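You operate a simulated robot arm through the tools that you are given. There is no shell and no other tool. Be economical: measure what you need, move in short steps, check, and stop when the job is done.

You run a simulated robot arm. Do the job below in one go: nothing can be reset, and whatever is moved stays where it is left.

## Task
Wipe up the milk stain with the blue sponge from the top drawer by the fridge.
Fine: sponge back, drawer shut; stand the red mug where the stain was.
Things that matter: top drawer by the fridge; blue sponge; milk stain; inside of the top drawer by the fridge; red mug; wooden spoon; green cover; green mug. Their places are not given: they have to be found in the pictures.

Only the result counts: the job must be done as asked and must still hold three seconds after the hand-in. Knocking over, shifting, dropping, spilling or breaking anything else fails it.

## Robot
A 7-joint arm with a two-finger parallel gripper, fixed in place. Base frame: the origin is at the foot of the arm, x ahead of it, y to its left, z up. Lengths are in m, angles in rad, forces in N, time in s.
Its first joint turns from -2.897 to 2.897 rad. Payload 4.4 kg.
The tool frame sits at the grasp point between the pads (the TCP): z along the fingers, y along the line on which they close. The tips reach 0.023 m beyond it. Largest opening 0.094 m; finger width 0.038, thickness 0.01; the body of the gripper, 0.054 by 0.096 m, starts 0.039 m behind the TCP.
Orientation is that of the tool frame in the base frame, as a unit quaternion [w, x, y, z]. With the fingers straight down and closing along the base's y, the tool's x points along the base's -x, its y along +y and its z along -z.

## Interface
- The arm moves only by the tool servo_tool. Its argument "series" is a list of rows, each an object (a shift or turn left out is 0, a gripper value left out holds the last) with "offset": the shift along the tool's x, y, z in units of 100 mm (1.0 is 100 mm), a list of three; "delta_rot": the turn, a rotation vector about the tool's x, y, z in units of 60 degrees (1.0 is 60 degrees), a list of three. In form: [{"offset": [x, y, z], "delta_rot": [rx, ry, rz]}, ...]. A call has 1 to 8 rows; each row is the pose to reach, as a shift and turn from the pose commanded when the call began, along the tool's axes at that moment. "grip" is the opening in per cent of the stroke, from 0 (shut) to 100 (fully open), set as the call begins (left out, the last holds). A call with a number of a shift or a turn outside -1 to 1 is refused whole. Rows are played at 5 a second. More than 0.05 m and 0.15 rad between two rows, or a gripper value outside its range, and nothing of the call is played. A pose out of reach is approached as far as the arm can. The call stops where the force on the tool passes 40 N (or 10 N more than at its start, if that is more) or the arm is blocked; 0.2 s more then pass. Each finger travels about 0.072 m/s and halts on what it meets, pressing with about 32 N; the grip force reading is that of the motor and also rises with nothing between the fingers. The clock runs only during rows and for 0.2 s after the last one: add rows that repeat a pose to give the fingers time. The reply holds the time, the measured pose of the TCP, the force on the tool along the base axes, the opening and the grip force, in the units named above and with some noise.
- Cameras (640 x 400 px; columns grow to the right, rows downward): "scene" is fixed at [0.2122, -0.6545, 1.4633]; the picture's right is [0.72, -0.69, 0.00], its down [-0.27, -0.28, -0.92] and it looks along [0.64, 0.67, -0.38] (base axes); focal length 344 px, centre (320, 200). "wrist" rides on the gripper at [-0.039, 0, -0.044] in the tool frame; the picture's right is [0.00, -1.00, 0.00], its down [0.97, 0.00, -0.24] and it looks along [0.24, 0.00, 0.97] (tool axes); focal length 218 px, centre (320, 200).
- capture(camera): a new picture of that camera. No time passes.
- probe_pixels(camera, pixels): there is no depth. For up to 12 entries [column, row, z] of the newest picture of that camera ("zoom" is the newest enlarged one), the place [x, y] in the base frame at which the ray of that pixel passes the height z, good to about 0.002 m, but the place of the scene camera against the robot may be out by one fixed shift of up to 0.012 m in any direction. No time passes.
- enlarge(camera, box): a new picture of the part [left, top, right, bottom] of that camera's present view, enlarged. No time passes.
- job_done(): hands the job in; it is judged then, once.

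Go step by step. Measure first, check grasps and placings, and put right what went wrong. The budget is 80 turns and 46 pictures, counting those below and the enlarged ones. Unless the task says otherwise, let go and move clear before handing in, and close with one line.

The tools are called after "Call:" by a JSON object that holds its "fn" and its "kwargs". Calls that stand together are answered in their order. servo_tool: Moves the arm, as the interface text tells. Its arguments: {"type":"object","properties":{"series":{"type":"array","items":{"type":"object","properties":{"offset":{"type":"array","items":{"type":"number"}},"delta_rot":{"type":"array","items":{"type":"number"}}}}},"grip":{"type":"number"}},"required":["series"]} The other tools are called the same way: capture (camera) takes a picture; probe_pixels (camera, pixels) gives the place at which the rays of pixels pass given heights; enlarge (camera, box) takes an enlarged picture of a part of a camera's view; job_done () hands the job in.

At the start:

```text
time_s: 0.0
tcp_pos: [0.6082, 0.0321, 1.1901]
orientation: [0.0, 0.0, 1.0, 0.0]
wrist_force: [-0.1, -0.7, 0.4]
width: 0.0937
gripper_force: 0.0
```

scene: 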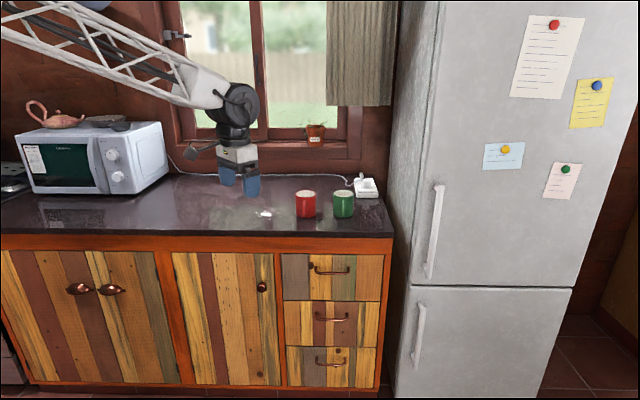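
wrist: 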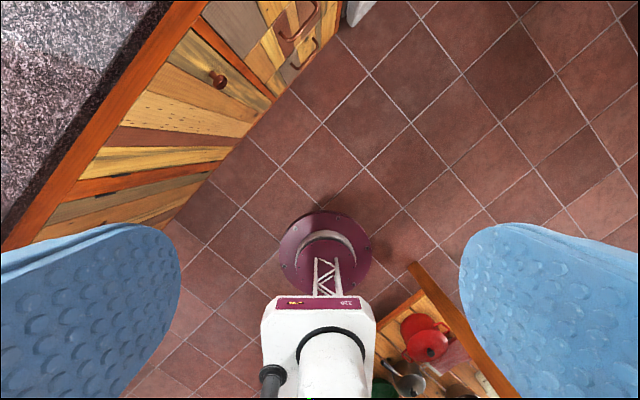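

The scene shows the counter with the milk stain (~263,213), red mug (305,204), green mug (343,204) and three drawers at right (top handle ~331,270). I'll enlarge for detail.

Call:
{"fn": "enlarge", "kwargs": {"camera": "scene", "box": [220, 160, 400, 272]}}

Call:
{"fn": "enlarge", "kwargs": {"camera": "scene", "box": [240, 230, 400, 330]}}

Call:
{"fn": "probe_pixels", "kwargs": {"camera": "scene", "pixels": [[263, 213, 0.609], [305, 217, 0.609], [343, 217, 0.609], [2, 235, 0.609], [393, 238, 0.609], [280, 237, 0.609], [365, 197, 0.609]]}}

```text
3.56 times, centred on (310, 216) of scene
```

zoom: 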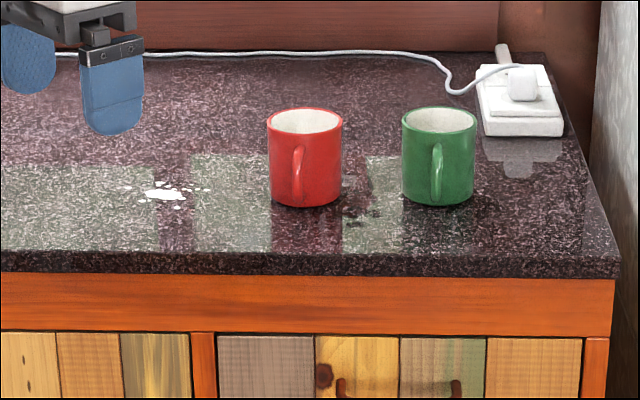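

```text
4.00 times, centred on (320, 280) of scene
```

zoom: 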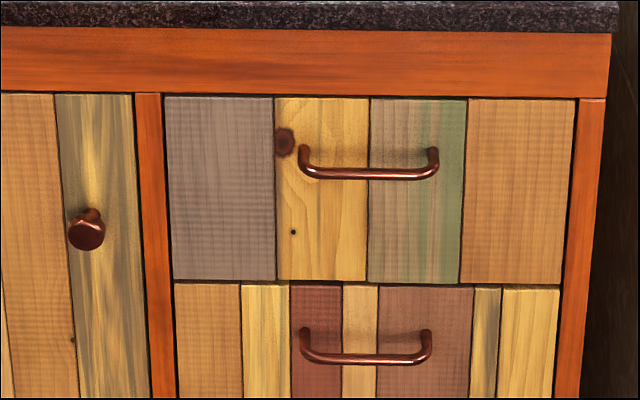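

```text
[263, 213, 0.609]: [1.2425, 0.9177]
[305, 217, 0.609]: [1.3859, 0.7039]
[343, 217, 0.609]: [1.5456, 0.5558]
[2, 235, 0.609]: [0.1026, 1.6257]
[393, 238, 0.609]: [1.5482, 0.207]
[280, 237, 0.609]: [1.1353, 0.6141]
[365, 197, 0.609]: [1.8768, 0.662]
```

The wrist ray and scene ray of the door knob (scene (262,286), wrist (217,80)) meet at about (0.80, 0.27, 0.67). The countertop is therefore near z 0.89, not 0.609, and the cabinet face runs at about 45°. I'll yaw the tool to the counter and look from above.

Call:
{"fn": "servo_tool", "kwargs": {"series": [{"offset": [-0.17, 0.17, 0], "delta_rot": [0, 0, 0.122]}, {"offset": [-0.34, 0.34, 0], "delta_rot": [0, 0, 0.244]}, {"offset": [-0.5, 0.5, 0], "delta_rot": [0, 0, 0.367]}, {"offset": [-0.67, 0.67, 0], "delta_rot": [0, 0, 0.489]}, {"offset": [-0.84, 0.84, 0], "delta_rot": [0, 0, 0.611]}, {"offset": [-1, 1, 0], "delta_rot": [0, 0, 0.733]}, {"offset": [-1, 1, 0], "delta_rot": [0, 0, 0.733]}], "grip": 100}}

Call:
{"fn": "capture", "kwargs": {"camera": "wrist"}}

```text
time_s: 1.6
tcp_pos: [0.7077, 0.1337, 1.1899]
orientation: [0.0, 0.375, 0.927, 0.0]
wrist_force: [-0.7, 0.2, -0.1]
width: 0.0937
gripper_force: 0.2
```

```text
41 pictures are left
```

wrist: 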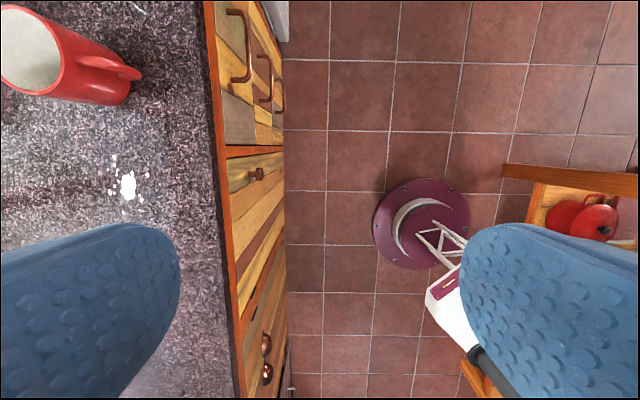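

Orientation is nearly aligned with the counter, which looks to be exactly 45° to the base axes. I'll triangulate the stain, the counter and the handle.

Call:
{"fn": "probe_pixels", "kwargs": {"camera": "wrist", "pixels": [[128, 186, 0.86], [128, 186, 0.9], [205, 10, 0.9], [230, 300, 0.9], [249, 48, 0.74], [249, 48, 0.78], [232, 10, 0.74], [235, 80, 0.74], [258, 174, 0.67], [258, 174, 0.69]]}}

Call:
{"fn": "probe_pixels", "kwargs": {"camera": "scene", "pixels": [[266.4, 214.6, 0.86], [266.4, 214.6, 0.9], [331, 273.5, 0.74], [331, 273.5, 0.78], [262, 287, 0.67], [262, 287, 0.69], [305, 216.5, 0.88], [342.5, 216, 0.88]]}}

Call:
{"fn": "capture", "kwargs": {"camera": "scene"}}

```text
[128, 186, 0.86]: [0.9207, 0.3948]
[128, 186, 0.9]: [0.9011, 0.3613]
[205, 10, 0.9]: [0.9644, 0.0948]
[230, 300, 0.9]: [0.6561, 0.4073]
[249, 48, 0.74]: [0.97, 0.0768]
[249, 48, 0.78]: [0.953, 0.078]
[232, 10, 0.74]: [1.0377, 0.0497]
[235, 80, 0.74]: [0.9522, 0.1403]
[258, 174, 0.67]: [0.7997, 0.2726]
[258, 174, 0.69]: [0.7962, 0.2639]
```

```text
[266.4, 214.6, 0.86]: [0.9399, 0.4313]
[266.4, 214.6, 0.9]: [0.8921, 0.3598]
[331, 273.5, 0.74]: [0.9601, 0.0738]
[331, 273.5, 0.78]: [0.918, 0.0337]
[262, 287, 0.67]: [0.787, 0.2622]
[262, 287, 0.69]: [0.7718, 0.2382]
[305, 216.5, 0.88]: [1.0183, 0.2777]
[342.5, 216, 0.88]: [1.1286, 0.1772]
```

```text
40 pictures are left
```

scene: 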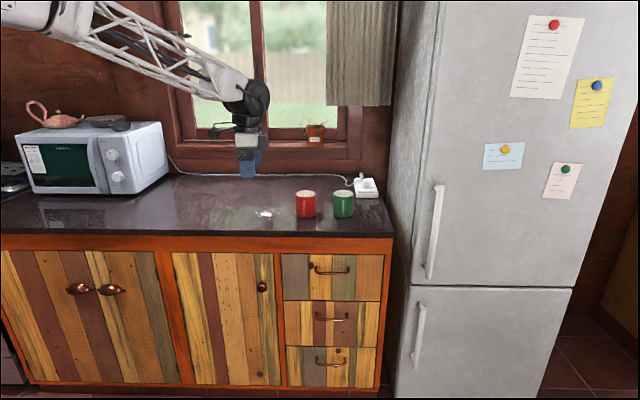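

The counter is at z≈0.90 with its front edge at n≈0.75 along (0.707,0.707). The top handle is near (0.970,0.077,0.74), horizontal along (0.707,-0.707). I'll move down and right, then pitch the tool to horizontal with the fingers closing vertically.

Call:
{"fn": "servo_tool", "kwargs": {"series": [{"offset": [-0.33, 0, 0.33], "delta_rot": [0, 0, 0.017]}, {"offset": [-0.67, 0, 0.67], "delta_rot": [0, 0, 0.017]}, {"offset": [-1, 0, 1], "delta_rot": [0, 0, 0.017]}]}}

Call:
{"fn": "servo_tool", "kwargs": {"series": [{"offset": [-0.15, -0.1, 0.15], "delta_rot": [-0.125, 0, 0]}, {"offset": [-0.3, -0.2, 0.3], "delta_rot": [-0.25, 0, 0]}, {"offset": [-0.45, -0.3, 0.45], "delta_rot": [-0.375, 0, 0]}, {"offset": [-0.6, -0.4, 0.6], "delta_rot": [-0.5, 0, 0]}, {"offset": [-0.75, -0.4, 0.75], "delta_rot": [-0.625, 0, 0]}, {"offset": [-0.9, -0.4, 0.9], "delta_rot": [-0.75, 0, 0]}, {"offset": [-1, -0.4, 1], "delta_rot": [-0.875, 0, 0]}, {"offset": [-1, -0.4, 1], "delta_rot": [-1, 0, 0]}]}}

Call:
{"fn": "capture", "kwargs": {"camera": "wrist"}}

```text
time_s: 2.4
tcp_pos: [0.7779, 0.0624, 1.0921]
orientation: [0.001, 0.383, 0.924, 0.0]
wrist_force: [0.0, 0.0, 0.2]
width: 0.094
gripper_force: 0.1
```

```text
time_s: 4.2
tcp_pos: [0.8223, -0.0366, 0.9919]
orientation: [0.192, 0.332, 0.799, 0.463]
wrist_force: [-0.1, 0.3, -0.3]
width: 0.0937
gripper_force: 0.1
```

```text
39 pictures are left
```

wrist: 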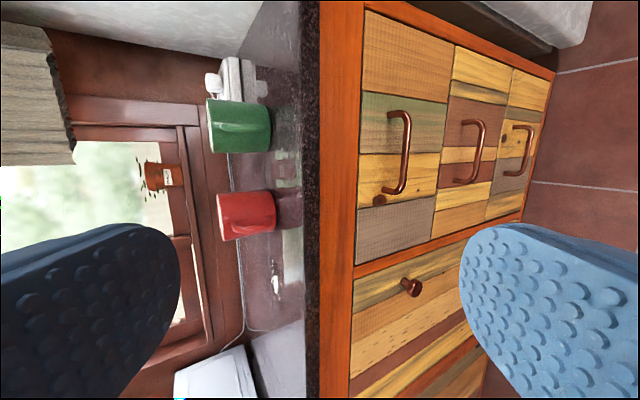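

The view is good: the top handle bar sits at (406,152). I'll get its ray at several heights and intersect it with the earlier estimate.

Call:
{"fn": "probe_pixels", "kwargs": {"camera": "wrist", "pixels": [[408, 150, 0.72], [408, 150, 0.74], [408, 150, 0.76], [389, 115, 0.74], [388, 190, 0.74], [389, 115, 0.76], [388, 190, 0.76], [302, 200, 0.9], [320, 200, 0.87]]}}

```text
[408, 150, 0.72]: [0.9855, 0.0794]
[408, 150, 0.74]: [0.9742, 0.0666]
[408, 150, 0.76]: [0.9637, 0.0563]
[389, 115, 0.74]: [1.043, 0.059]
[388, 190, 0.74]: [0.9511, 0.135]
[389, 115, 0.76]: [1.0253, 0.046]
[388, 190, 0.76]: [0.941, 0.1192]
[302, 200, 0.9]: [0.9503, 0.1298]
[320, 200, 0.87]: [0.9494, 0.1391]
```

Triangulated bar: n≈0.742, u≈0.636, z≈0.732. I'll level the tool and go to a standoff in front of it.

Call:
{"fn": "servo_tool", "kwargs": {"series": [{"offset": [-0.08, -0.25, 0.25], "delta_rot": [-0.125, 0, 0]}, {"offset": [-0.15, -0.5, 0.5], "delta_rot": [-0.25, 0, 0]}, {"offset": [-0.22, -0.75, 0.75], "delta_rot": [-0.375, 0, 0]}, {"offset": [-0.29, -1, 1], "delta_rot": [-0.5, 0, 0]}, {"offset": [-0.29, -1, 1], "delta_rot": [-0.5, 0, 0]}]}}

Call:
{"fn": "servo_tool", "kwargs": {"series": [{"offset": [0, -0.4, 0.1]}, {"offset": [0, -0.8, 0.2]}, {"offset": [0, -1, 0.27]}, {"offset": [0, -1, 0.27]}]}}

Call:
{"fn": "capture", "kwargs": {"camera": "wrist"}}

```text
time_s: 5.4
tcp_pos: [0.8671, -0.0325, 0.8543]
orientation: [0.271, 0.27, 0.653, 0.654]
wrist_force: [-0.2, -0.6, 0.1]
width: 0.094
gripper_force: 0.1
```

```text
time_s: 6.4
tcp_pos: [0.8879, -0.0129, 0.7503]
orientation: [0.271, 0.27, 0.653, 0.653]
wrist_force: [-0.1, 0.6, -1.0]
width: 0.0938
gripper_force: 0.0
```

```text
38 pictures are left
```

wrist: 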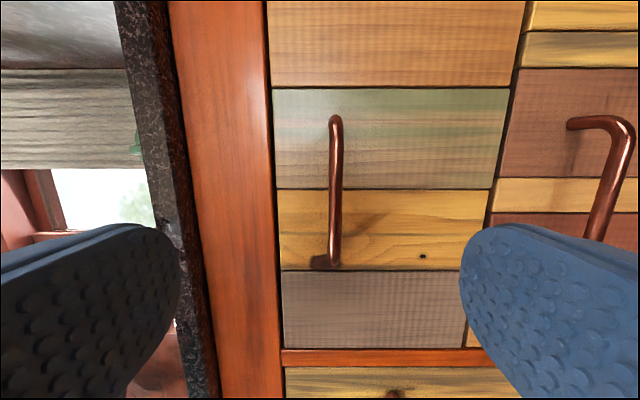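

The bar appears at column ~335, about 12 mm below the tool axis, and it is centred lengthwise. I'll drop 12 mm, advance, and close.

Call:
{"fn": "servo_tool", "kwargs": {"series": [{"offset": [0, -0.12, 0.4]}, {"offset": [0, -0.12, 0.8]}, {"offset": [0, -0.12, 1.0]}, {"offset": [0, -0.12, 1.0]}]}}

Call:
{"fn": "capture", "kwargs": {"camera": "wrist"}}

```text
time_s: 7.4
tcp_pos: [0.956, 0.0597, 0.7431]
orientation: [0.271, 0.271, 0.653, 0.653]
wrist_force: [-0.5, -0.2, 0.7]
width: 0.0941
gripper_force: 0.0
```

```text
37 pictures are left
```

wrist: 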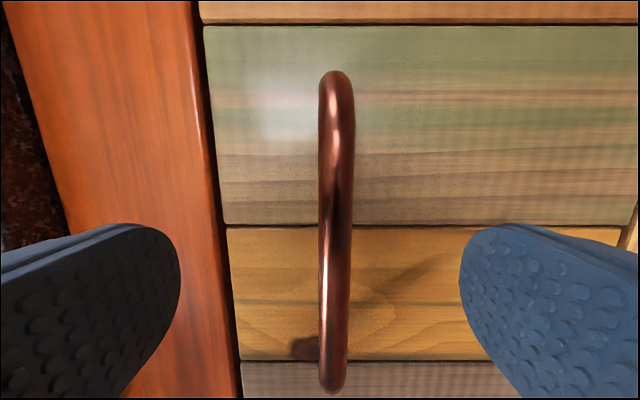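

The bar is centred between the fingers. I'll move 30 mm further in and close on it.

Call:
{"fn": "servo_tool", "kwargs": {"series": [{"offset": [0, -0.05, 0.15]}, {"offset": [0, -0.05, 0.28]}, {"offset": [0, -0.05, 0.28]}]}}

Call:
{"fn": "servo_tool", "kwargs": {"series": [{"offset": [0, 0, 0]}, {"offset": [0, 0, 0]}, {"offset": [0, 0, 0]}, {"offset": [0, 0, 0]}], "grip": 0}}

Call:
{"fn": "capture", "kwargs": {"camera": "wrist"}}

```text
time_s: 8.2
tcp_pos: [0.9788, 0.0791, 0.7376]
orientation: [0.271, 0.27, 0.654, 0.653]
wrist_force: [-0.2, -0.4, 0.6]
width: 0.0938
gripper_force: 0.0
```

```text
time_s: 9.2
tcp_pos: [0.9782, 0.0796, 0.7376]
orientation: [0.271, 0.271, 0.654, 0.653]
wrist_force: [1.5, -1.5, -3.4]
width: 0.0108
gripper_force: 45.0
```

```text
36 pictures are left
```

wrist: 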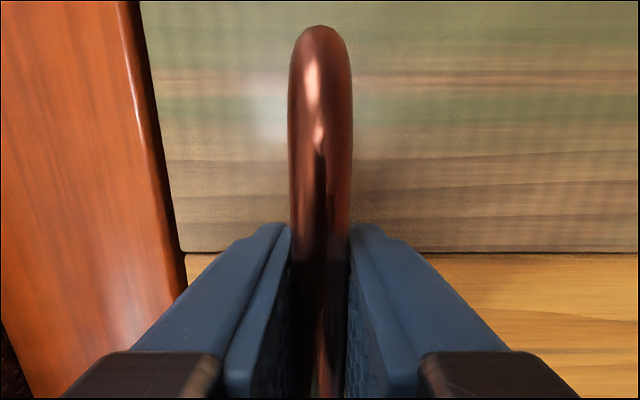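

The bar is gripped (width 0.0108, force 45 N). I'll pull straight back.

Call:
{"fn": "servo_tool", "kwargs": {"series": [{"offset": [0, 0, -0.15]}, {"offset": [0, 0, -0.35]}, {"offset": [0, 0, -0.55]}, {"offset": [0, 0, -0.75]}, {"offset": [0, 0, -1]}, {"offset": [0, 0, -1]}]}}

Call:
{"fn": "servo_tool", "kwargs": {"series": [{"offset": [0, 0, -0.2]}, {"offset": [0, 0, -0.4]}, {"offset": [0, 0, -0.6]}, {"offset": [0, 0, -0.8]}, {"offset": [0, 0, -1]}, {"offset": [0, 0, -1]}]}}

Call:
{"fn": "capture", "kwargs": {"camera": "scene"}}

```text
time_s: 10.6
tcp_pos: [0.9089, 0.008, 0.7382]
orientation: [0.271, 0.271, 0.653, 0.653]
wrist_force: [2.1, -1.5, 9.9]
width: 0.0107
gripper_force: 44.8
```

```text
time_s: 12.0
tcp_pos: [0.8365, -0.0626, 0.7379]
orientation: [0.272, 0.27, 0.653, 0.653]
wrist_force: [15.7, -16.8, 18.0]
width: 0.0106
gripper_force: 45.3
```

```text
35 pictures are left
```

scene: 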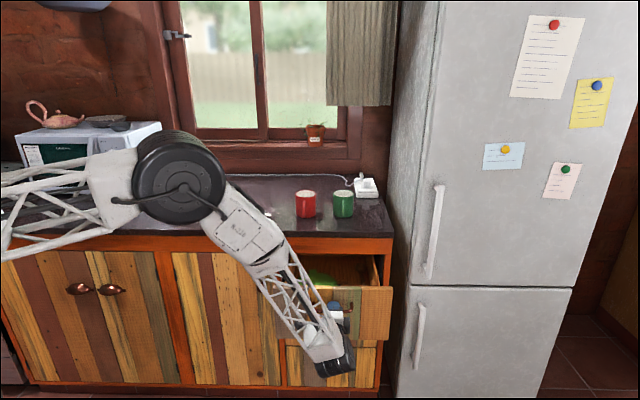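

The drawer is open by about 0.2 m and something green is visible inside. I'll pull a little more and watch the force, then release and retreat.

Call:
{"fn": "servo_tool", "kwargs": {"series": [{"offset": [0, 0, -0.12]}, {"offset": [0, 0, -0.25]}, {"offset": [0, 0, -0.37]}, {"offset": [0, 0, -0.5]}, {"offset": [0, 0, -0.5]}]}}

Call:
{"fn": "enlarge", "kwargs": {"camera": "scene", "box": [240, 200, 432, 320]}}

```text
time_s: 12.8
tcp_pos: [0.813, -0.085, 0.7375]
orientation: [0.272, 0.269, 0.653, 0.654]
wrist_force: [4.1, -2.3, 0.1]
width: 0.0106
gripper_force: 45.4
stopped in row 3: the force on the tool passed its limit (the readings are from after the stop); the commanded pose is now the measured one
```

```text
3.33 times, centred on (336, 260) of scene
```

zoom: 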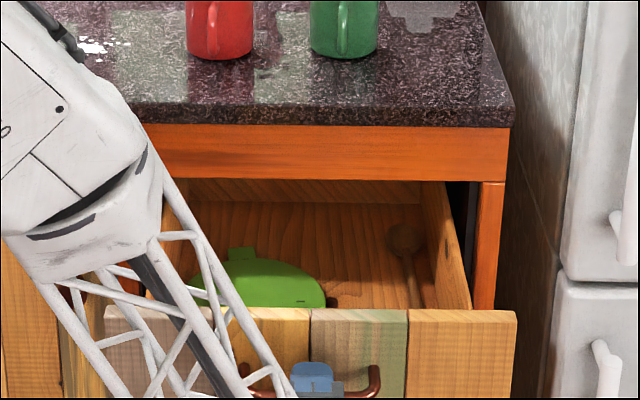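

The drawer hit its stop at about 0.235 m open; the green cover lies inside with a wooden spoon at right. I'll release, back off, rise and turn the tool downward.

Call:
{"fn": "servo_tool", "kwargs": {"series": [{"offset": [0, 0, 0]}, {"offset": [0, 0, 0]}, {"offset": [0, 0, 0]}, {"offset": [0, 0, 0]}, {"offset": [0, 0, -0.3]}, {"offset": [0, 0, -0.6]}, {"offset": [0, 0, -0.8]}], "grip": 100}}

Call:
{"fn": "servo_tool", "kwargs": {"series": [{"offset": [0, 0.15, 0], "delta_rot": [0.125, 0, 0]}, {"offset": [0, 0.3, 0], "delta_rot": [0.25, 0, 0]}, {"offset": [0, 0.45, 0], "delta_rot": [0.375, 0, 0]}, {"offset": [0, 0.6, 0], "delta_rot": [0.5, 0, 0]}, {"offset": [0, 0.75, 0], "delta_rot": [0.625, 0, 0]}, {"offset": [0, 0.9, 0], "delta_rot": [0.75, 0, 0]}, {"offset": [0, 1, 0], "delta_rot": [0.875, 0, 0]}, {"offset": [0, 1, 0], "delta_rot": [1, 0, 0]}]}}

```text
time_s: 14.4
tcp_pos: [0.7568, -0.1432, 0.738]
orientation: [0.271, 0.27, 0.653, 0.653]
wrist_force: [0.3, -0.8, -0.5]
width: 0.0938
gripper_force: 0.0
```

```text
time_s: 16.2
tcp_pos: [0.7548, -0.1438, 0.8372]
orientation: [0.1, 0.37, 0.892, 0.239]
wrist_force: [-0.4, 0.4, 0.8]
width: 0.0939
gripper_force: 0.0
```

Now I'll finish turning down and rise over the open drawer for a look.

Call:
{"fn": "servo_tool", "kwargs": {"series": [{"offset": [0, 0.25, -0.12], "delta_rot": [0.125, 0, 0]}, {"offset": [0, 0.5, -0.23], "delta_rot": [0.25, 0, 0]}, {"offset": [0, 0.75, -0.34], "delta_rot": [0.375, 0, 0]}, {"offset": [0, 1, -0.45], "delta_rot": [0.5, 0, 0]}, {"offset": [0, 1, -0.45], "delta_rot": [0.5, 0, 0]}]}}

Call:
{"fn": "servo_tool", "kwargs": {"series": [{"offset": [0, 0.33, -0.33]}, {"offset": [0, 0.66, -0.66]}, {"offset": [0, 1, -1]}, {"offset": [0, 1, -1]}]}}

Call:
{"fn": "capture", "kwargs": {"camera": "wrist"}}

```text
time_s: 17.4
tcp_pos: [0.8016, -0.0975, 0.929]
orientation: [0.0, 0.383, 0.924, 0.0]
wrist_force: [0.7, 0.4, -0.2]
width: 0.094
gripper_force: 0.0
```

```text
time_s: 18.4
tcp_pos: [0.8721, -0.0247, 1.0264]
orientation: [0.002, 0.383, 0.924, 0.001]
wrist_force: [-0.7, 0.3, -0.4]
width: 0.0939
gripper_force: 0.3
```

```text
33 pictures are left
```

wrist: 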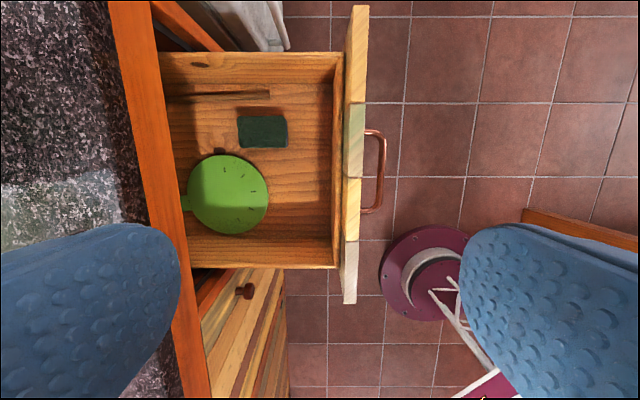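

I see the green lid (228,193), a dark block (262,131) and the spoon (215,95). I'll enlarge.

Call:
{"fn": "enlarge", "kwargs": {"camera": "wrist", "box": [150, 40, 390, 280]}}

```text
1.67 times, centred on (270, 160) of wrist
```

zoom: 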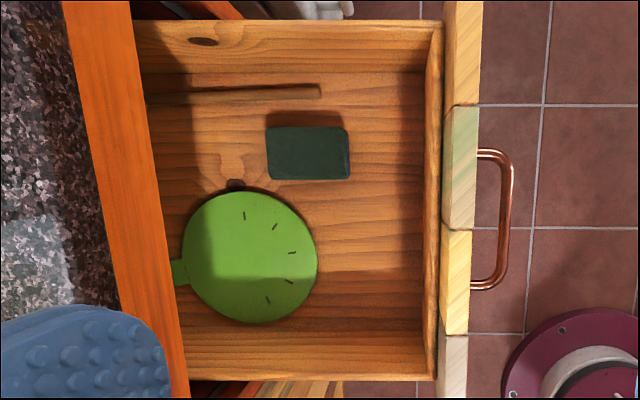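

The block may be a sponge with a dark scourer on top (bluish edge at zoom (345,165)). I'll measure and look from closer.

Call:
{"fn": "probe_pixels", "kwargs": {"camera": "zoom", "pixels": [[308, 153, 0.69], [268, 127, 0.69], [348, 178, 0.69], [348, 128, 0.69], [270, 180, 0.69], [322, 92, 0.68], [317, 262, 0.69], [440, 30, 0.8], [436, 378, 0.8], [235, 185, 0.68]]}}

Call:
{"fn": "servo_tool", "kwargs": {"series": [{"offset": [-0.05, -0.2, 0.3]}, {"offset": [-0.1, -0.3, 0.6]}, {"offset": [-0.2, -0.3, 1]}, {"offset": [-0.2, -0.3, 1]}]}}

Call:
{"fn": "capture", "kwargs": {"camera": "wrist"}}

```text
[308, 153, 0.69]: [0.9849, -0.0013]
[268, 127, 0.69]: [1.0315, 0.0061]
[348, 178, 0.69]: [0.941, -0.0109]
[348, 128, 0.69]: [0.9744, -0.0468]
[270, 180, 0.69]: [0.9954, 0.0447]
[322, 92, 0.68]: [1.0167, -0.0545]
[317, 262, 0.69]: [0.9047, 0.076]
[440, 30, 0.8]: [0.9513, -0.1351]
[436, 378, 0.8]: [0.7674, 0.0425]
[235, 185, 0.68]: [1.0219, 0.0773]
```

```text
time_s: 19.4
tcp_pos: [0.8639, -0.0606, 0.9284]
orientation: [0.001, 0.383, 0.924, 0.001]
wrist_force: [-0.7, -0.4, 0.4]
width: 0.0941
gripper_force: 0.1
```

```text
31 pictures are left
```

wrist: 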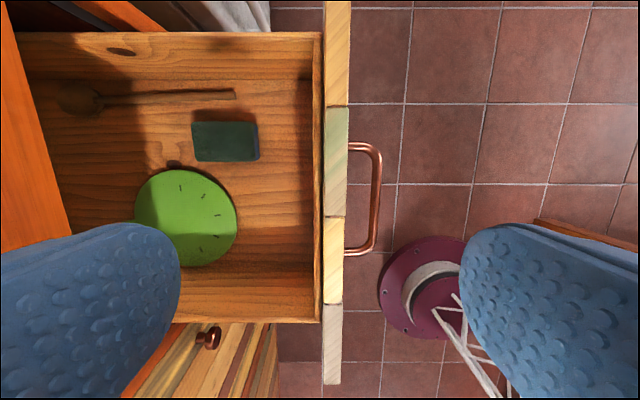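

Call:
{"fn": "enlarge", "kwargs": {"camera": "wrist", "box": [120, 80, 280, 280]}}

Call:
{"fn": "enlarge", "kwargs": {"camera": "scene", "box": [270, 230, 398, 310]}}

```text
2.00 times, centred on (200, 180) of wrist
```

zoom: 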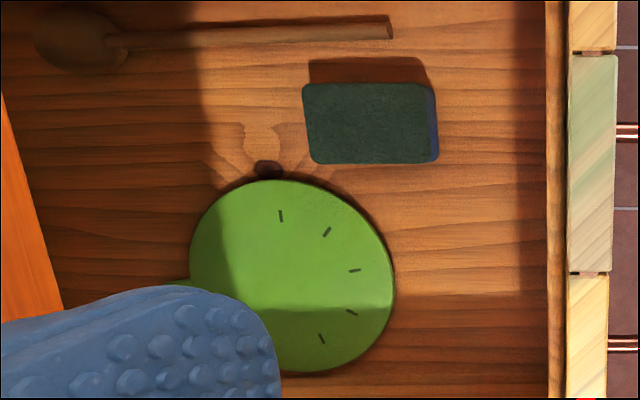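

```text
5.00 times, centred on (334, 270) of scene
```

zoom: 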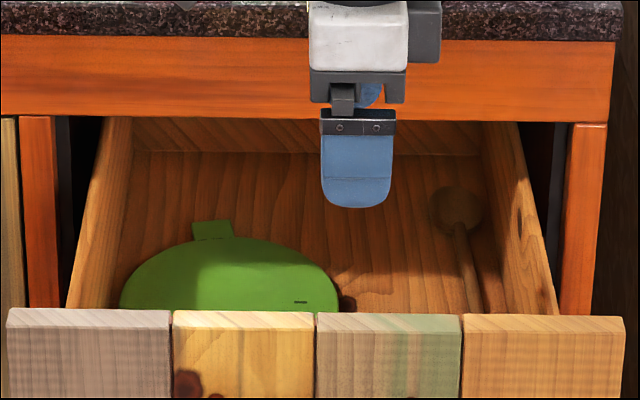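

The side of the block is blue: it's the blue sponge with a scourer on top, about 78 mm (n) by 53 mm (u). I'll triangulate its height and the drawer walls.

Call:
{"fn": "probe_pixels", "kwargs": {"camera": "wrist", "pixels": [[191.5, 122, 0.67], [191.5, 122, 0.71], [257, 123, 0.67], [257, 123, 0.71], [236.5, 95, 0.66], [236.5, 95, 0.7], [237, 230, 0.68], [321, 33, 0.8], [321, 320, 0.8], [174, 164, 0.68]]}}

Call:
{"fn": "probe_pixels", "kwargs": {"camera": "scene", "pixels": [[370, 293, 0.79], [271, 292, 0.79], [296, 278, 0.68]]}}

```text
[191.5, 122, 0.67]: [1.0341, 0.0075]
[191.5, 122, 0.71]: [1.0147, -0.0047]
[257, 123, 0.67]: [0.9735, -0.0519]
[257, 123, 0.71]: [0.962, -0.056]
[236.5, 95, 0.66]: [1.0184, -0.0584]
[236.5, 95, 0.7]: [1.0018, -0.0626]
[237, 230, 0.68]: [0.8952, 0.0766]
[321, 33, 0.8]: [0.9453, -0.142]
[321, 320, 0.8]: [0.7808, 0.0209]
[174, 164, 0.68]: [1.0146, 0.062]
```

```text
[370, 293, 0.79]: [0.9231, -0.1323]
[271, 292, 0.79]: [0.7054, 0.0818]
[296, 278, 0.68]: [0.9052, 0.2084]
```

The estimates put the sponge top around z 0.66–0.70; I'll refine that closer in. Now I'll turn the tool so the fingers close along the counter direction and tilt it 25° so the arm leans away from the counter edge.

Call:
{"fn": "servo_tool", "kwargs": {"series": [{"offset": [-0.05, 0, 0], "delta_rot": [0, 0, -0.125]}, {"offset": [-0.1, 0, 0], "delta_rot": [0, 0, -0.25]}, {"offset": [-0.15, 0, 0], "delta_rot": [0, 0, -0.375]}, {"offset": [-0.2, 0, 0], "delta_rot": [0, 0, -0.5]}, {"offset": [-0.25, 0, 0], "delta_rot": [0, 0, -0.625]}, {"offset": [-0.3, 0, 0], "delta_rot": [0, 0, -0.75]}, {"offset": [-0.4, 0, 0], "delta_rot": [0, 0, -0.875]}, {"offset": [-0.43, 0, 0], "delta_rot": [0, 0, -1]}]}}

Call:
{"fn": "servo_tool", "kwargs": {"series": [{"delta_rot": [0, 0, -0.125]}, {"delta_rot": [0, 0, -0.25]}, {"delta_rot": [0, 0, -0.375]}, {"delta_rot": [0, 0, -0.5]}, {"delta_rot": [0, 0, -0.5]}]}}

Call:
{"fn": "servo_tool", "kwargs": {"series": [{"offset": [-0.1, 0, 0.1], "delta_rot": [0, -0.105, 0]}, {"offset": [-0.2, 0, 0.2], "delta_rot": [0, -0.21, 0]}, {"offset": [-0.3, 0, 0.3], "delta_rot": [0, -0.315, 0]}, {"offset": [-0.4, 0, 0.3], "delta_rot": [0, -0.42, 0]}, {"offset": [-0.4, 0, 0.3], "delta_rot": [0, -0.42, 0]}]}}

Call:
{"fn": "capture", "kwargs": {"camera": "wrist"}}

```text
time_s: 21.2
tcp_pos: [0.8968, -0.0926, 0.9277]
orientation: [0.001, -0.132, 0.991, -0.001]
wrist_force: [-0.6, -0.2, 0.2]
width: 0.094
gripper_force: 0.1
```

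```text
time_s: 22.4
tcp_pos: [0.8953, -0.0921, 0.9266]
orientation: [0.001, -0.383, 0.924, -0.001]
wrist_force: [-1.5, -0.8, 0.3]
width: 0.0941
gripper_force: 0.0
```

```text
time_s: 23.6
tcp_pos: [0.9239, -0.0656, 0.897]
orientation: [0.203, -0.374, 0.901, 0.083]
wrist_force: [0.8, -0.3, 0.1]
width: 0.0941
gripper_force: 0.0
```

```text
28 pictures are left
```

wrist: 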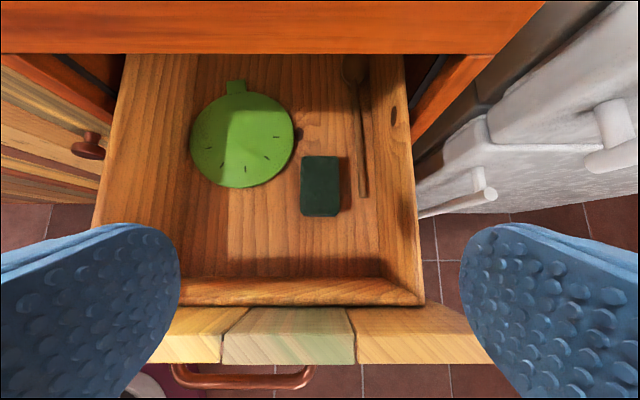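

Call:
{"fn": "probe_pixels", "kwargs": {"camera": "wrist", "pixels": [[303, 156, 0.66], [303, 156, 0.7], [338, 156, 0.66], [338, 156, 0.7], [341, 213, 0.66], [341, 213, 0.7], [301, 214, 0.66], [301, 214, 0.7], [361, 195, 0.66], [361, 195, 0.64]]}}

```text
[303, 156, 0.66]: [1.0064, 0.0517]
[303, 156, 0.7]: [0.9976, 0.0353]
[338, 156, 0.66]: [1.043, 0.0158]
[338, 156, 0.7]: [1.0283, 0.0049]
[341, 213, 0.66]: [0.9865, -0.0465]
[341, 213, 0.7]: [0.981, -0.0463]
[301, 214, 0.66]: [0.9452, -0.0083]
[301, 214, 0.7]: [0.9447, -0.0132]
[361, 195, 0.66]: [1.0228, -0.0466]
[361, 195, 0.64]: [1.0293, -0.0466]
```

The sponge is centred on the tool axis sideways (columns 302–340, centre 321). I'll narrow the opening to 72% to stay clear of the spoon and lid, and descend to just above it.

Call:
{"fn": "servo_tool", "kwargs": {"series": [{"offset": [-0.09, 0, 0.25]}, {"offset": [-0.18, 0, 0.5]}, {"offset": [-0.28, 0, 0.75]}, {"offset": [-0.37, 0, 1]}, {"offset": [-0.37, 0, 1]}], "grip": 72}}

Call:
{"fn": "capture", "kwargs": {"camera": "wrist"}}

```text
time_s: 24.8
tcp_pos: [0.9773, -0.0112, 0.8254]
orientation: [0.203, -0.374, 0.901, 0.083]
wrist_force: [0.3, -0.1, -0.2]
width: 0.0679
gripper_force: 0.1
```

```text
27 pictures are left
```

wrist: 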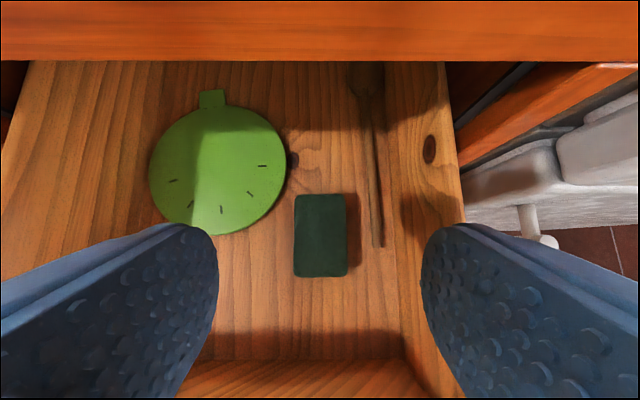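

Triangulating rows across the last two views gives the sponge top at z≈0.637 and the drawer floor at ≈0.609, with the sponge about 57×89 mm. I'll open to 80% and descend half-way, then check.

Call:
{"fn": "servo_tool", "kwargs": {"series": [{"offset": [0.1, 0, 0.28]}, {"offset": [0.2, 0, 0.56]}, {"offset": [0.33, 0, 0.9]}, {"offset": [0.33, 0, 0.9]}], "grip": 80}}

Call:
{"fn": "capture", "kwargs": {"camera": "wrist"}}

```text
time_s: 25.4
tcp_pos: [0.9835, -0.0075, 0.777]
orientation: [0.206, -0.372, 0.901, 0.082]
wrist_force: [-3.2, 0.8, 7.5]
width: 0.0753
gripper_force: 0.1
stopped in row 2: the force on the tool passed its limit (the readings are from after the stop); the commanded pose is now the measured one
```

```text
26 pictures are left
```

wrist: 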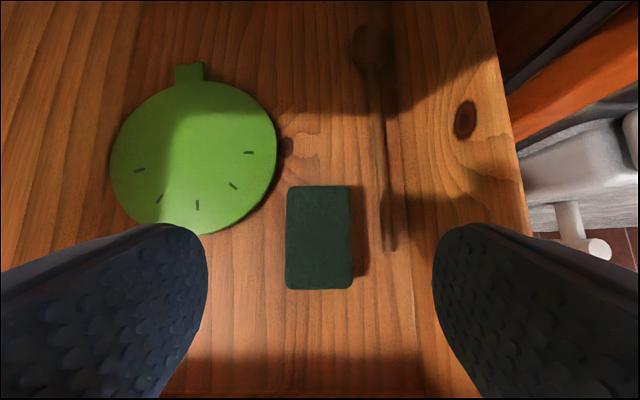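

The descent was stopped by a contact at z=0.777, though nothing is under the fingers. I'll look from the scene camera for what touches.

Call:
{"fn": "enlarge", "kwargs": {"camera": "scene", "box": [180, 150, 420, 300]}}

```text
2.67 times, centred on (300, 225) of scene
```

zoom: 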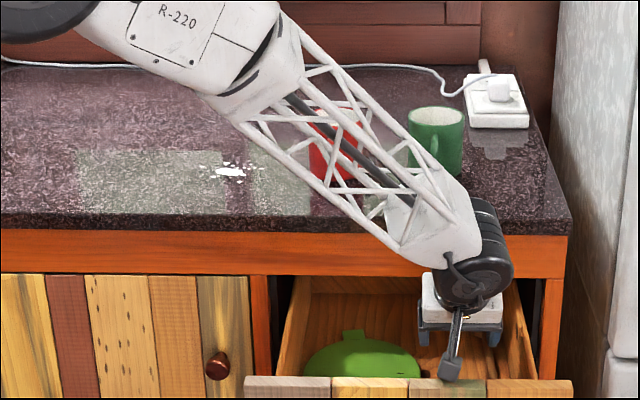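

The stop is explained: the small stick on the wrist's +x side (zoom (450,365)) rests on the drawer front's top edge (z≈0.79). I'll lift, go upright, and try opening the drawer further by pushing its front from the inside with closed fingers.

Call:
{"fn": "servo_tool", "kwargs": {"series": [{"offset": [-0.05, 0, -0.25]}, {"offset": [0, 0.15, -0.5], "delta_rot": [0, 0.105, 0]}, {"offset": [0.05, 0.3, -0.7], "delta_rot": [0, 0.21, 0]}, {"offset": [0.08, 0.45, -0.85], "delta_rot": [0, 0.315, 0]}, {"offset": [0.11, 0.6, -0.94], "delta_rot": [0, 0.42, 0]}, {"offset": [0.11, 0.6, -0.94], "delta_rot": [0, 0.42, 0]}], "grip": 0}}

Call:
{"fn": "servo_tool", "kwargs": {"series": [{"offset": [0, 0, 0]}, {"offset": [0, 0, 0.3]}, {"offset": [0, 0, 0.6]}, {"offset": [0, 0, 0.92]}, {"offset": [0, 0, 0.92]}]}}

Call:
{"fn": "capture", "kwargs": {"camera": "scene"}}

```text
time_s: 26.8
tcp_pos: [0.9025, -0.0004, 0.8538]
orientation: [0.003, -0.382, 0.924, -0.001]
wrist_force: [-0.6, -0.5, -0.1]
width: 0.0
gripper_force: 32.1
```

```text
time_s: 28.0
tcp_pos: [0.9028, -0.0015, 0.7615]
orientation: [0.004, -0.382, 0.924, -0.002]
wrist_force: [-0.5, 0.5, 0.0]
width: 0.0
gripper_force: 32.5
```

```text
24 pictures are left
```

scene: 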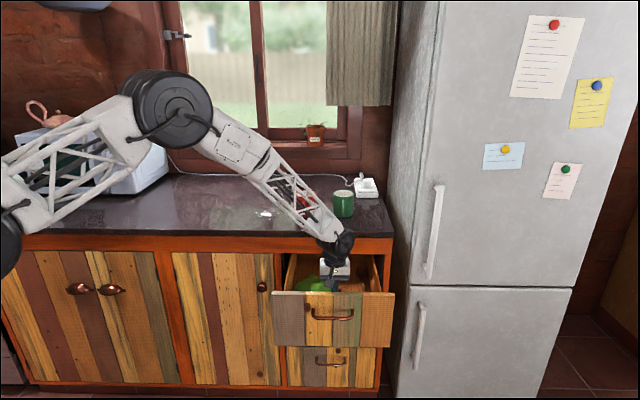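

No contact. Fingers are inside behind the front; I'll pull towards the robot until the drawer stops.

Call:
{"fn": "servo_tool", "kwargs": {"series": [{"offset": [0.15, 0, 0]}, {"offset": [0.3, 0, 0]}, {"offset": [0.45, 0, 0]}, {"offset": [0.6, 0, 0]}, {"offset": [0.75, 0, 0]}, {"offset": [0.9, 0, 0]}, {"offset": [1, 0, 0]}]}}

Call:
{"fn": "capture", "kwargs": {"camera": "wrist"}}

```text
time_s: 29.6
tcp_pos: [0.8342, -0.0704, 0.7623]
orientation: [0.003, -0.382, 0.924, -0.001]
wrist_force: [0.2, -0.1, -0.2]
width: 0.0
gripper_force: 32.2
```

```text
23 pictures are left
```

wrist: 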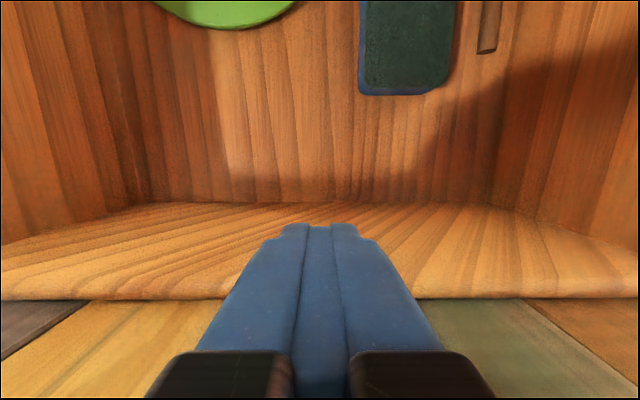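

The drawer moved out another ~0.048 m (sponge near edge now at n≈0.62), giving enough room for an upright grasp. I'll rise, go over the sponge and open.

Call:
{"fn": "servo_tool", "kwargs": {"series": [{"offset": [-0.1, 0, -0.3]}, {"offset": [-0.4, -0.2, -0.5]}, {"offset": [-0.7, -0.4, -0.5]}, {"offset": [-1, -0.61, -0.5]}, {"offset": [-1, -0.61, -0.5]}], "grip": 80}}

Call:
{"fn": "servo_tool", "kwargs": {"series": [{"offset": [-0.17, 0, 0.15]}, {"offset": [-0.34, 0, 0.3]}, {"offset": [-0.34, 0, 0.5]}, {"offset": [-0.34, 0, 0.5]}]}}

Call:
{"fn": "capture", "kwargs": {"camera": "wrist"}}

```text
time_s: 30.8
tcp_pos: [0.9472, -0.0432, 0.8168]
orientation: [0.004, -0.381, 0.924, -0.002]
wrist_force: [0.7, -0.1, 0.3]
width: 0.075
gripper_force: 0.0
```

```text
time_s: 31.8
tcp_pos: [0.9712, -0.0199, 0.7661]
orientation: [0.003, -0.382, 0.924, -0.001]
wrist_force: [0.5, 0.6, 0.5]
width: 0.0752
gripper_force: 0.0
```

```text
22 pictures are left
```

wrist: 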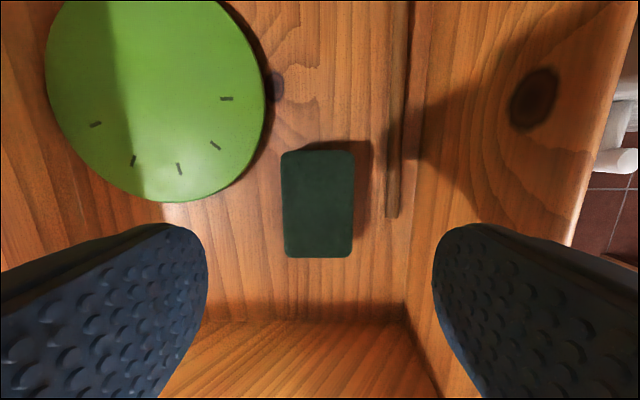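

Sponge spans (282–354, 150–257), centred between the fingers, with the lid and spoon clear. I'll descend to grasp height.

Call:
{"fn": "servo_tool", "kwargs": {"series": [{"offset": [0.05, 0.01, 0.3]}, {"offset": [0.05, 0.01, 0.6]}, {"offset": [0.05, 0.01, 0.8]}, {"offset": [0.05, 0.01, 1.0]}, {"offset": [0.05, 0.01, 1.0]}]}}

Call:
{"fn": "capture", "kwargs": {"camera": "wrist"}}

```text
time_s: 33.0
tcp_pos: [0.9668, -0.0204, 0.6667]
orientation: [0.003, -0.381, 0.925, -0.002]
wrist_force: [0.8, -0.6, 0.0]
width: 0.0752
gripper_force: 0.1
```

```text
21 pictures are left
```

wrist: 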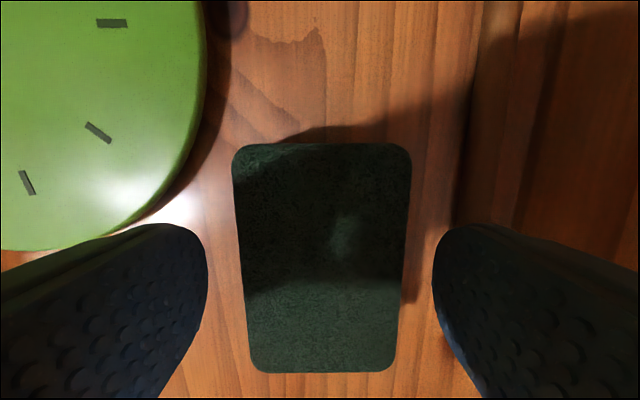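

Sponge is centred, but the left fingertip is close to the lid edge. I'll shift 12 mm toward the robot, lower 20 mm and close.

Call:
{"fn": "servo_tool", "kwargs": {"series": [{"offset": [0.12, 0, 0]}, {"offset": [0.12, 0, 0.1]}, {"offset": [0.12, 0, 0.2]}, {"offset": [0.12, 0, 0.2]}]}}

Call:
{"fn": "servo_tool", "kwargs": {"series": [{"offset": [0, 0, 0]}, {"offset": [0, 0, 0]}, {"offset": [0, 0, 0]}, {"offset": [0, 0, 0]}], "grip": 0}}

Call:
{"fn": "capture", "kwargs": {"camera": "wrist"}}

```text
time_s: 34.0
tcp_pos: [0.9586, -0.0298, 0.6435]
orientation: [0.004, -0.382, 0.924, -0.002]
wrist_force: [0.0, 0.0, 0.4]
width: 0.0753
gripper_force: 0.1
```

```text
time_s: 35.0
tcp_pos: [0.9593, -0.0294, 0.6431]
orientation: [0.003, -0.382, 0.924, -0.002]
wrist_force: [-0.4, 0.1, -1.0]
width: 0.0563
gripper_force: 31.9
```

```text
20 pictures are left
```

wrist: 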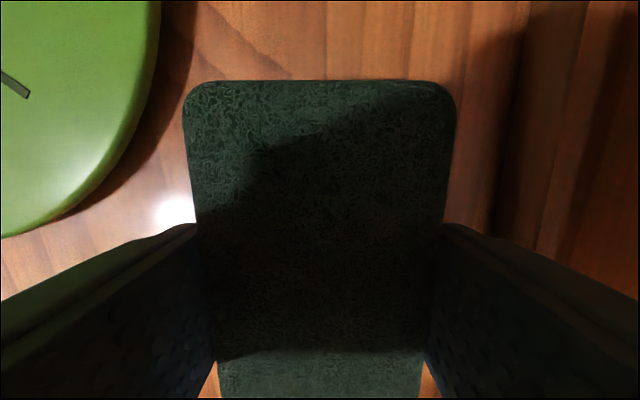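

Sponge is gripped (width 0.0563), with its bottom about 34 mm below the TCP. I'll lift straight out and carry it over the front of the counter.

Call:
{"fn": "servo_tool", "kwargs": {"series": [{"offset": [0, 0, -0.3]}, {"offset": [0, 0, -0.65]}, {"offset": [0, 0, -1]}, {"offset": [0, 0, -1]}]}}

Call:
{"fn": "servo_tool", "kwargs": {"series": [{"offset": [0, 0.3, -0.3]}, {"offset": [0, 0.65, -0.65]}, {"offset": [0, 1, -1]}, {"offset": [0, 1, -1]}]}}

Call:
{"fn": "servo_tool", "kwargs": {"series": [{"offset": [0, 0.3, -0.3]}, {"offset": [0, 0.65, -0.65]}, {"offset": [0, 1, -1]}, {"offset": [0, 1, -1]}]}}

Call:
{"fn": "capture", "kwargs": {"camera": "wrist"}}

```text
time_s: 36.0
tcp_pos: [0.9609, -0.0301, 0.743]
orientation: [0.004, -0.381, 0.924, 0.0]
wrist_force: [-1.1, 0.3, -0.1]
width: 0.0561
gripper_force: 31.9
```

```text
time_s: 37.0
tcp_pos: [0.8874, 0.0419, 0.8436]
orientation: [0.003, -0.382, 0.924, -0.002]
wrist_force: [0.4, -0.3, -0.6]
width: 0.0563
gripper_force: 31.9
```

```text
time_s: 38.0
tcp_pos: [0.8158, 0.1097, 0.942]
orientation: [0.004, -0.383, 0.924, -0.001]
wrist_force: [-0.6, 0.3, 0.5]
width: 0.0562
gripper_force: 32.1
```

```text
19 pictures are left
```

wrist: 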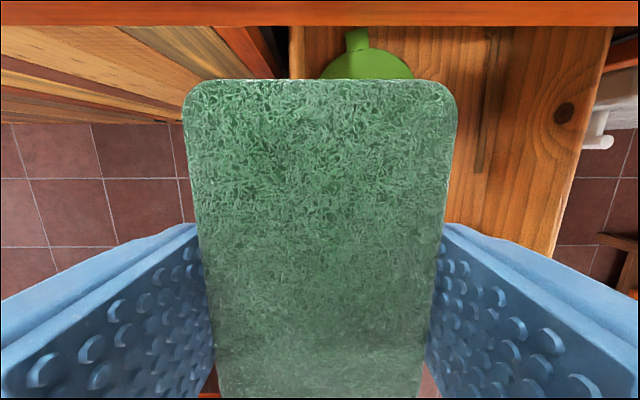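

The sponge is held firmly. I'll rise a bit and move over the counter toward the stain.

Call:
{"fn": "servo_tool", "kwargs": {"series": [{"offset": [0, 0.2, -0.3]}, {"offset": [-0.3, 0.5, -0.6]}, {"offset": [-0.65, 0.8, -0.6]}, {"offset": [-1, 1, -0.6]}, {"offset": [-1, 1, -0.6]}]}}

Call:
{"fn": "capture", "kwargs": {"camera": "wrist"}}

Call:
{"fn": "capture", "kwargs": {"camera": "scene"}}

```text
refused: row 2 steps farther than a row can; nothing moved
```

```text
18 pictures are left
```

wrist: 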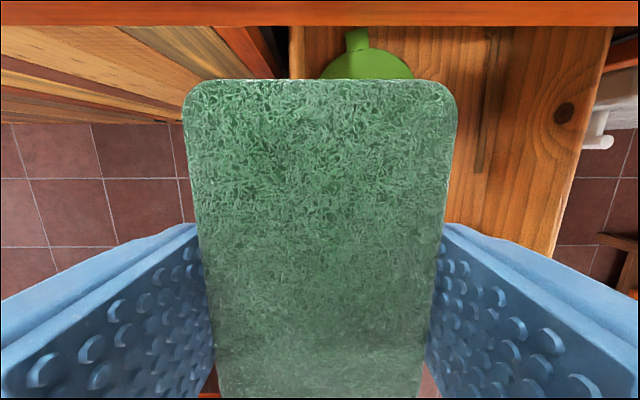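

```text
17 pictures are left
```

scene: 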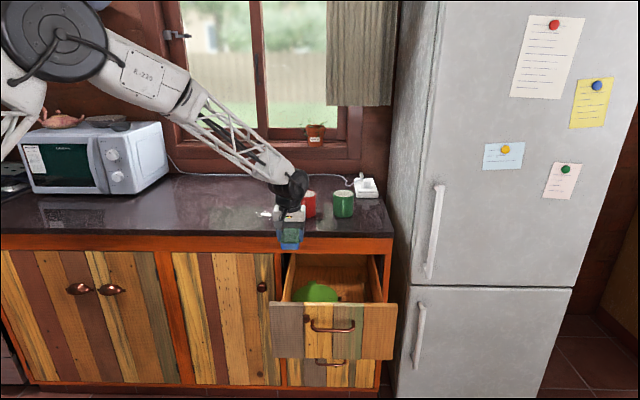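

A row was too long, so nothing moved; I'll repeat it with smaller steps.

Call:
{"fn": "servo_tool", "kwargs": {"series": [{"offset": [0, 0.2, -0.3]}, {"offset": [-0.15, 0.4, -0.6]}, {"offset": [-0.4, 0.6, -0.6]}, {"offset": [-0.7, 0.8, -0.6]}, {"offset": [-1, 1, -0.6]}, {"offset": [-1, 1, -0.6]}]}}

Call:
{"fn": "capture", "kwargs": {"camera": "wrist"}}

```text
time_s: 39.4
tcp_pos: [0.8164, 0.2513, 1.0023]
orientation: [0.003, -0.383, 0.924, -0.002]
wrist_force: [0.2, 0.8, 0.3]
width: 0.0564
gripper_force: 32.3
```

```text
16 pictures are left
```

wrist: 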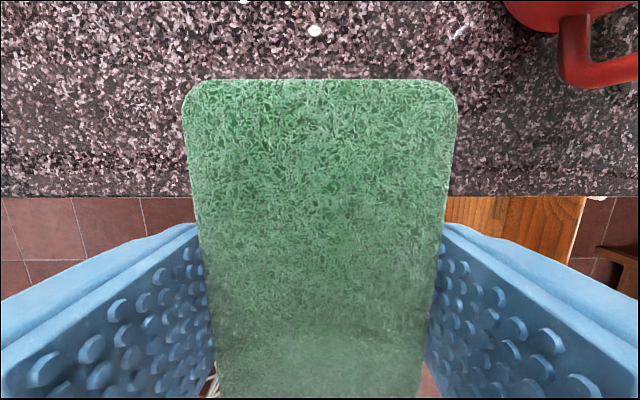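

A droplet is visible at (315,30), so the main blob is ahead at n≈0.89, u≈0.38; the red mug is clear to the right. I'll move over the stain and lower towards the counter.

Call:
{"fn": "servo_tool", "kwargs": {"series": [{"offset": [-0.35, 0, 0]}, {"offset": [-0.7, 0.0, 0]}, {"offset": [-1, 0.1, 0]}, {"offset": [-1, 0.15, 0]}]}}

Call:
{"fn": "servo_tool", "kwargs": {"series": [{"offset": [-0.15, 0, 0.1]}, {"offset": [-0.3, 0, 0.2]}, {"offset": [-0.3, 0, 0.4]}, {"offset": [-0.3, 0, 0.54]}, {"offset": [-0.3, 0, 0.54]}]}}

Call:
{"fn": "enlarge", "kwargs": {"camera": "scene", "box": [220, 150, 380, 250]}}

```text
time_s: 40.4
tcp_pos: [0.8762, 0.3337, 1.0018]
orientation: [0.003, -0.382, 0.924, -0.001]
wrist_force: [0.2, 1.1, 0.3]
width: 0.0565
gripper_force: 32.1
```

```text
time_s: 41.6
tcp_pos: [0.8992, 0.3539, 0.9486]
orientation: [0.003, -0.382, 0.924, -0.002]
wrist_force: [-0.2, 0.3, 0.6]
width: 0.0562
gripper_force: 32.1
```

```text
4.00 times, centred on (300, 200) of scene
```

zoom: 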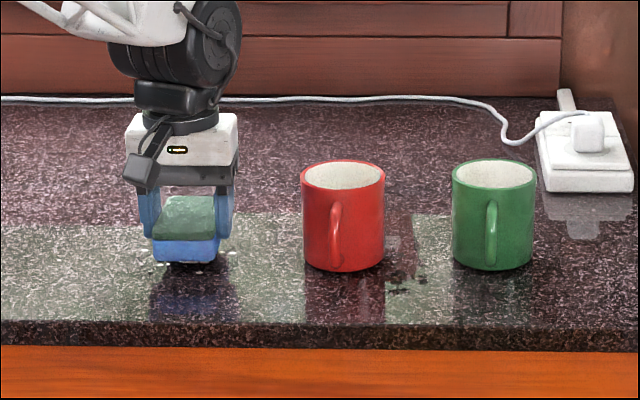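

The sponge is just above the stain (droplets peeking at zoom (165,268), (215,265)). I'll lower in small steps to make contact.

Call:
{"fn": "servo_tool", "kwargs": {"series": [{"offset": [0, 0, 0.04]}, {"offset": [0, 0, 0.08]}, {"offset": [0, 0, 0.11]}, {"offset": [0, 0, 0.11]}]}}

```text
time_s: 42.6
tcp_pos: [0.898, 0.3547, 0.9387]
orientation: [0.004, -0.382, 0.924, -0.001]
wrist_force: [-0.6, -0.7, 0.5]
width: 0.0567
gripper_force: 31.7
```

Call:
{"fn": "servo_tool", "kwargs": {"series": [{"offset": [0, 0, 0.03]}, {"offset": [0, 0, 0.05]}, {"offset": [0, 0, 0.05]}]}}

Call:
{"fn": "enlarge", "kwargs": {"camera": "scene", "box": [236, 180, 316, 230]}}

```text
time_s: 43.4
tcp_pos: [0.8978, 0.354, 0.9326]
orientation: [0.003, -0.382, 0.924, -0.001]
wrist_force: [-0.1, 0.7, 0.1]
width: 0.0562
gripper_force: 32.4
```

```text
8.00 times, centred on (276, 205) of scene
```

zoom: 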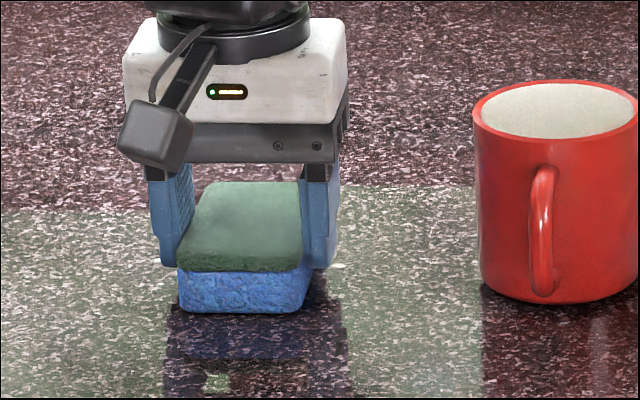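

Still no contact force at z=0.9326. I'll go on down in 3 mm steps.

Call:
{"fn": "servo_tool", "kwargs": {"series": [{"offset": [0, 0, 0.03]}, {"offset": [0, 0, 0.03]}, {"offset": [0, 0, 0.05]}, {"offset": [0, 0, 0.05]}]}}

Call:
{"fn": "servo_tool", "kwargs": {"series": [{"offset": [0, 0, 0.02]}, {"offset": [0, 0, 0.02]}]}}

```text
time_s: 44.3
tcp_pos: [0.9004, 0.3556, 0.9321]
orientation: [0.005, -0.382, 0.924, -0.003]
wrist_force: [-0.7, 0.0, 6.8]
width: 0.0563
gripper_force: 32.0
stopped in row 4: the force on the tool passed its limit (the readings are from after the stop); the commanded pose is now the measured one
```

```text
time_s: 44.9
tcp_pos: [0.9001, 0.3558, 0.932]
orientation: [0.007, -0.382, 0.924, -0.002]
wrist_force: [-1.9, 0.5, 31.6]
width: 0.0562
gripper_force: 31.8
```

Contact is at TCP z≈0.932 (about 30 N). I'll ease off by 1 mm and sweep along the counter across the whole stain.

Call:
{"fn": "servo_tool", "kwargs": {"series": [{"offset": [0, 0, -0.01]}, {"offset": [0, 0.25, -0.01]}, {"offset": [0, 0.5, -0.01]}, {"offset": [0, 0.25, -0.01]}, {"offset": [0, 0, -0.01]}, {"offset": [0, -0.25, -0.01]}, {"offset": [0, -0.48, -0.01]}, {"offset": [0, -0.48, -0.01]}]}}

Call:
{"fn": "enlarge", "kwargs": {"camera": "scene", "box": [236, 180, 332, 240]}}

```text
time_s: 45.5
tcp_pos: [0.8835, 0.3699, 0.9328]
orientation: [0.007, -0.382, 0.924, -0.001]
wrist_force: [0.7, -0.7, 2.6]
width: 0.0562
gripper_force: 31.9
stopped in row 3: the force on the tool passed its limit (the readings are from after the stop); the commanded pose is now the measured one
```

```text
6.67 times, centred on (284, 210) of scene
```

zoom: 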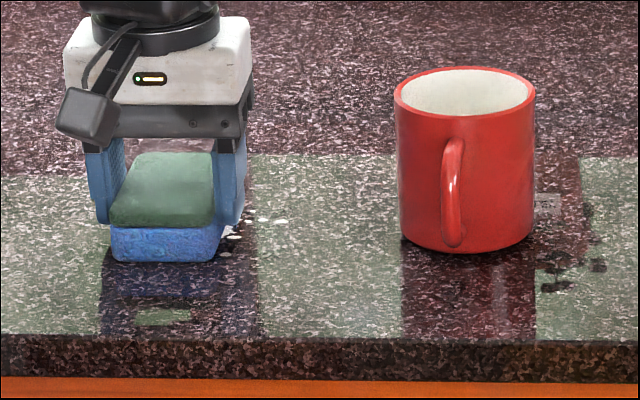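

The stop left a light contact (2.6 N); droplets remain right of the sponge at zoom (230,235)–(280,222). I'll sweep with slower steps and light pressure.

Call:
{"fn": "servo_tool", "kwargs": {"series": [{"offset": [0, 0.12, 0.0]}, {"offset": [0, 0.25, 0.0]}, {"offset": [0, 0.1, 0.0]}, {"offset": [0, -0.05, 0.0]}, {"offset": [0, -0.2, 0.0]}, {"offset": [0, -0.35, 0.0]}, {"offset": [0, -0.5, 0.0]}, {"offset": [0, -0.65, 0.0]}]}}

Call:
{"fn": "servo_tool", "kwargs": {"series": [{"offset": [0, 0, 0.01]}, {"offset": [0.1, 0.0, 0.01]}, {"offset": [0.2, 0.12, 0.01]}, {"offset": [0.2, 0.25, 0.01]}, {"offset": [0.2, 0.4, 0.01]}, {"offset": [0.2, 0.55, 0.01]}, {"offset": [0.2, 0.7, 0.01]}, {"offset": [0.2, 0.8, 0.01]}]}}

Call:
{"fn": "enlarge", "kwargs": {"camera": "scene", "box": [236, 180, 332, 240]}}

```text
time_s: 47.3
tcp_pos: [0.9287, 0.3229, 0.9324]
orientation: [0.007, -0.381, 0.924, -0.001]
wrist_force: [-3.0, 4.5, 8.8]
width: 0.0563
gripper_force: 32.2
```

```text
time_s: 49.1
tcp_pos: [0.8583, 0.3665, 0.931]
orientation: [0.008, -0.381, 0.925, 0.0]
wrist_force: [12.7, -12.2, 28.5]
width: 0.0564
gripper_force: 32.2
```

```text
6.67 times, centred on (284, 210) of scene
```

zoom: 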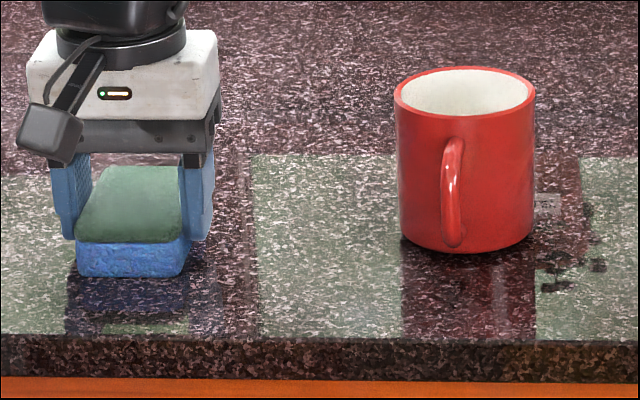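

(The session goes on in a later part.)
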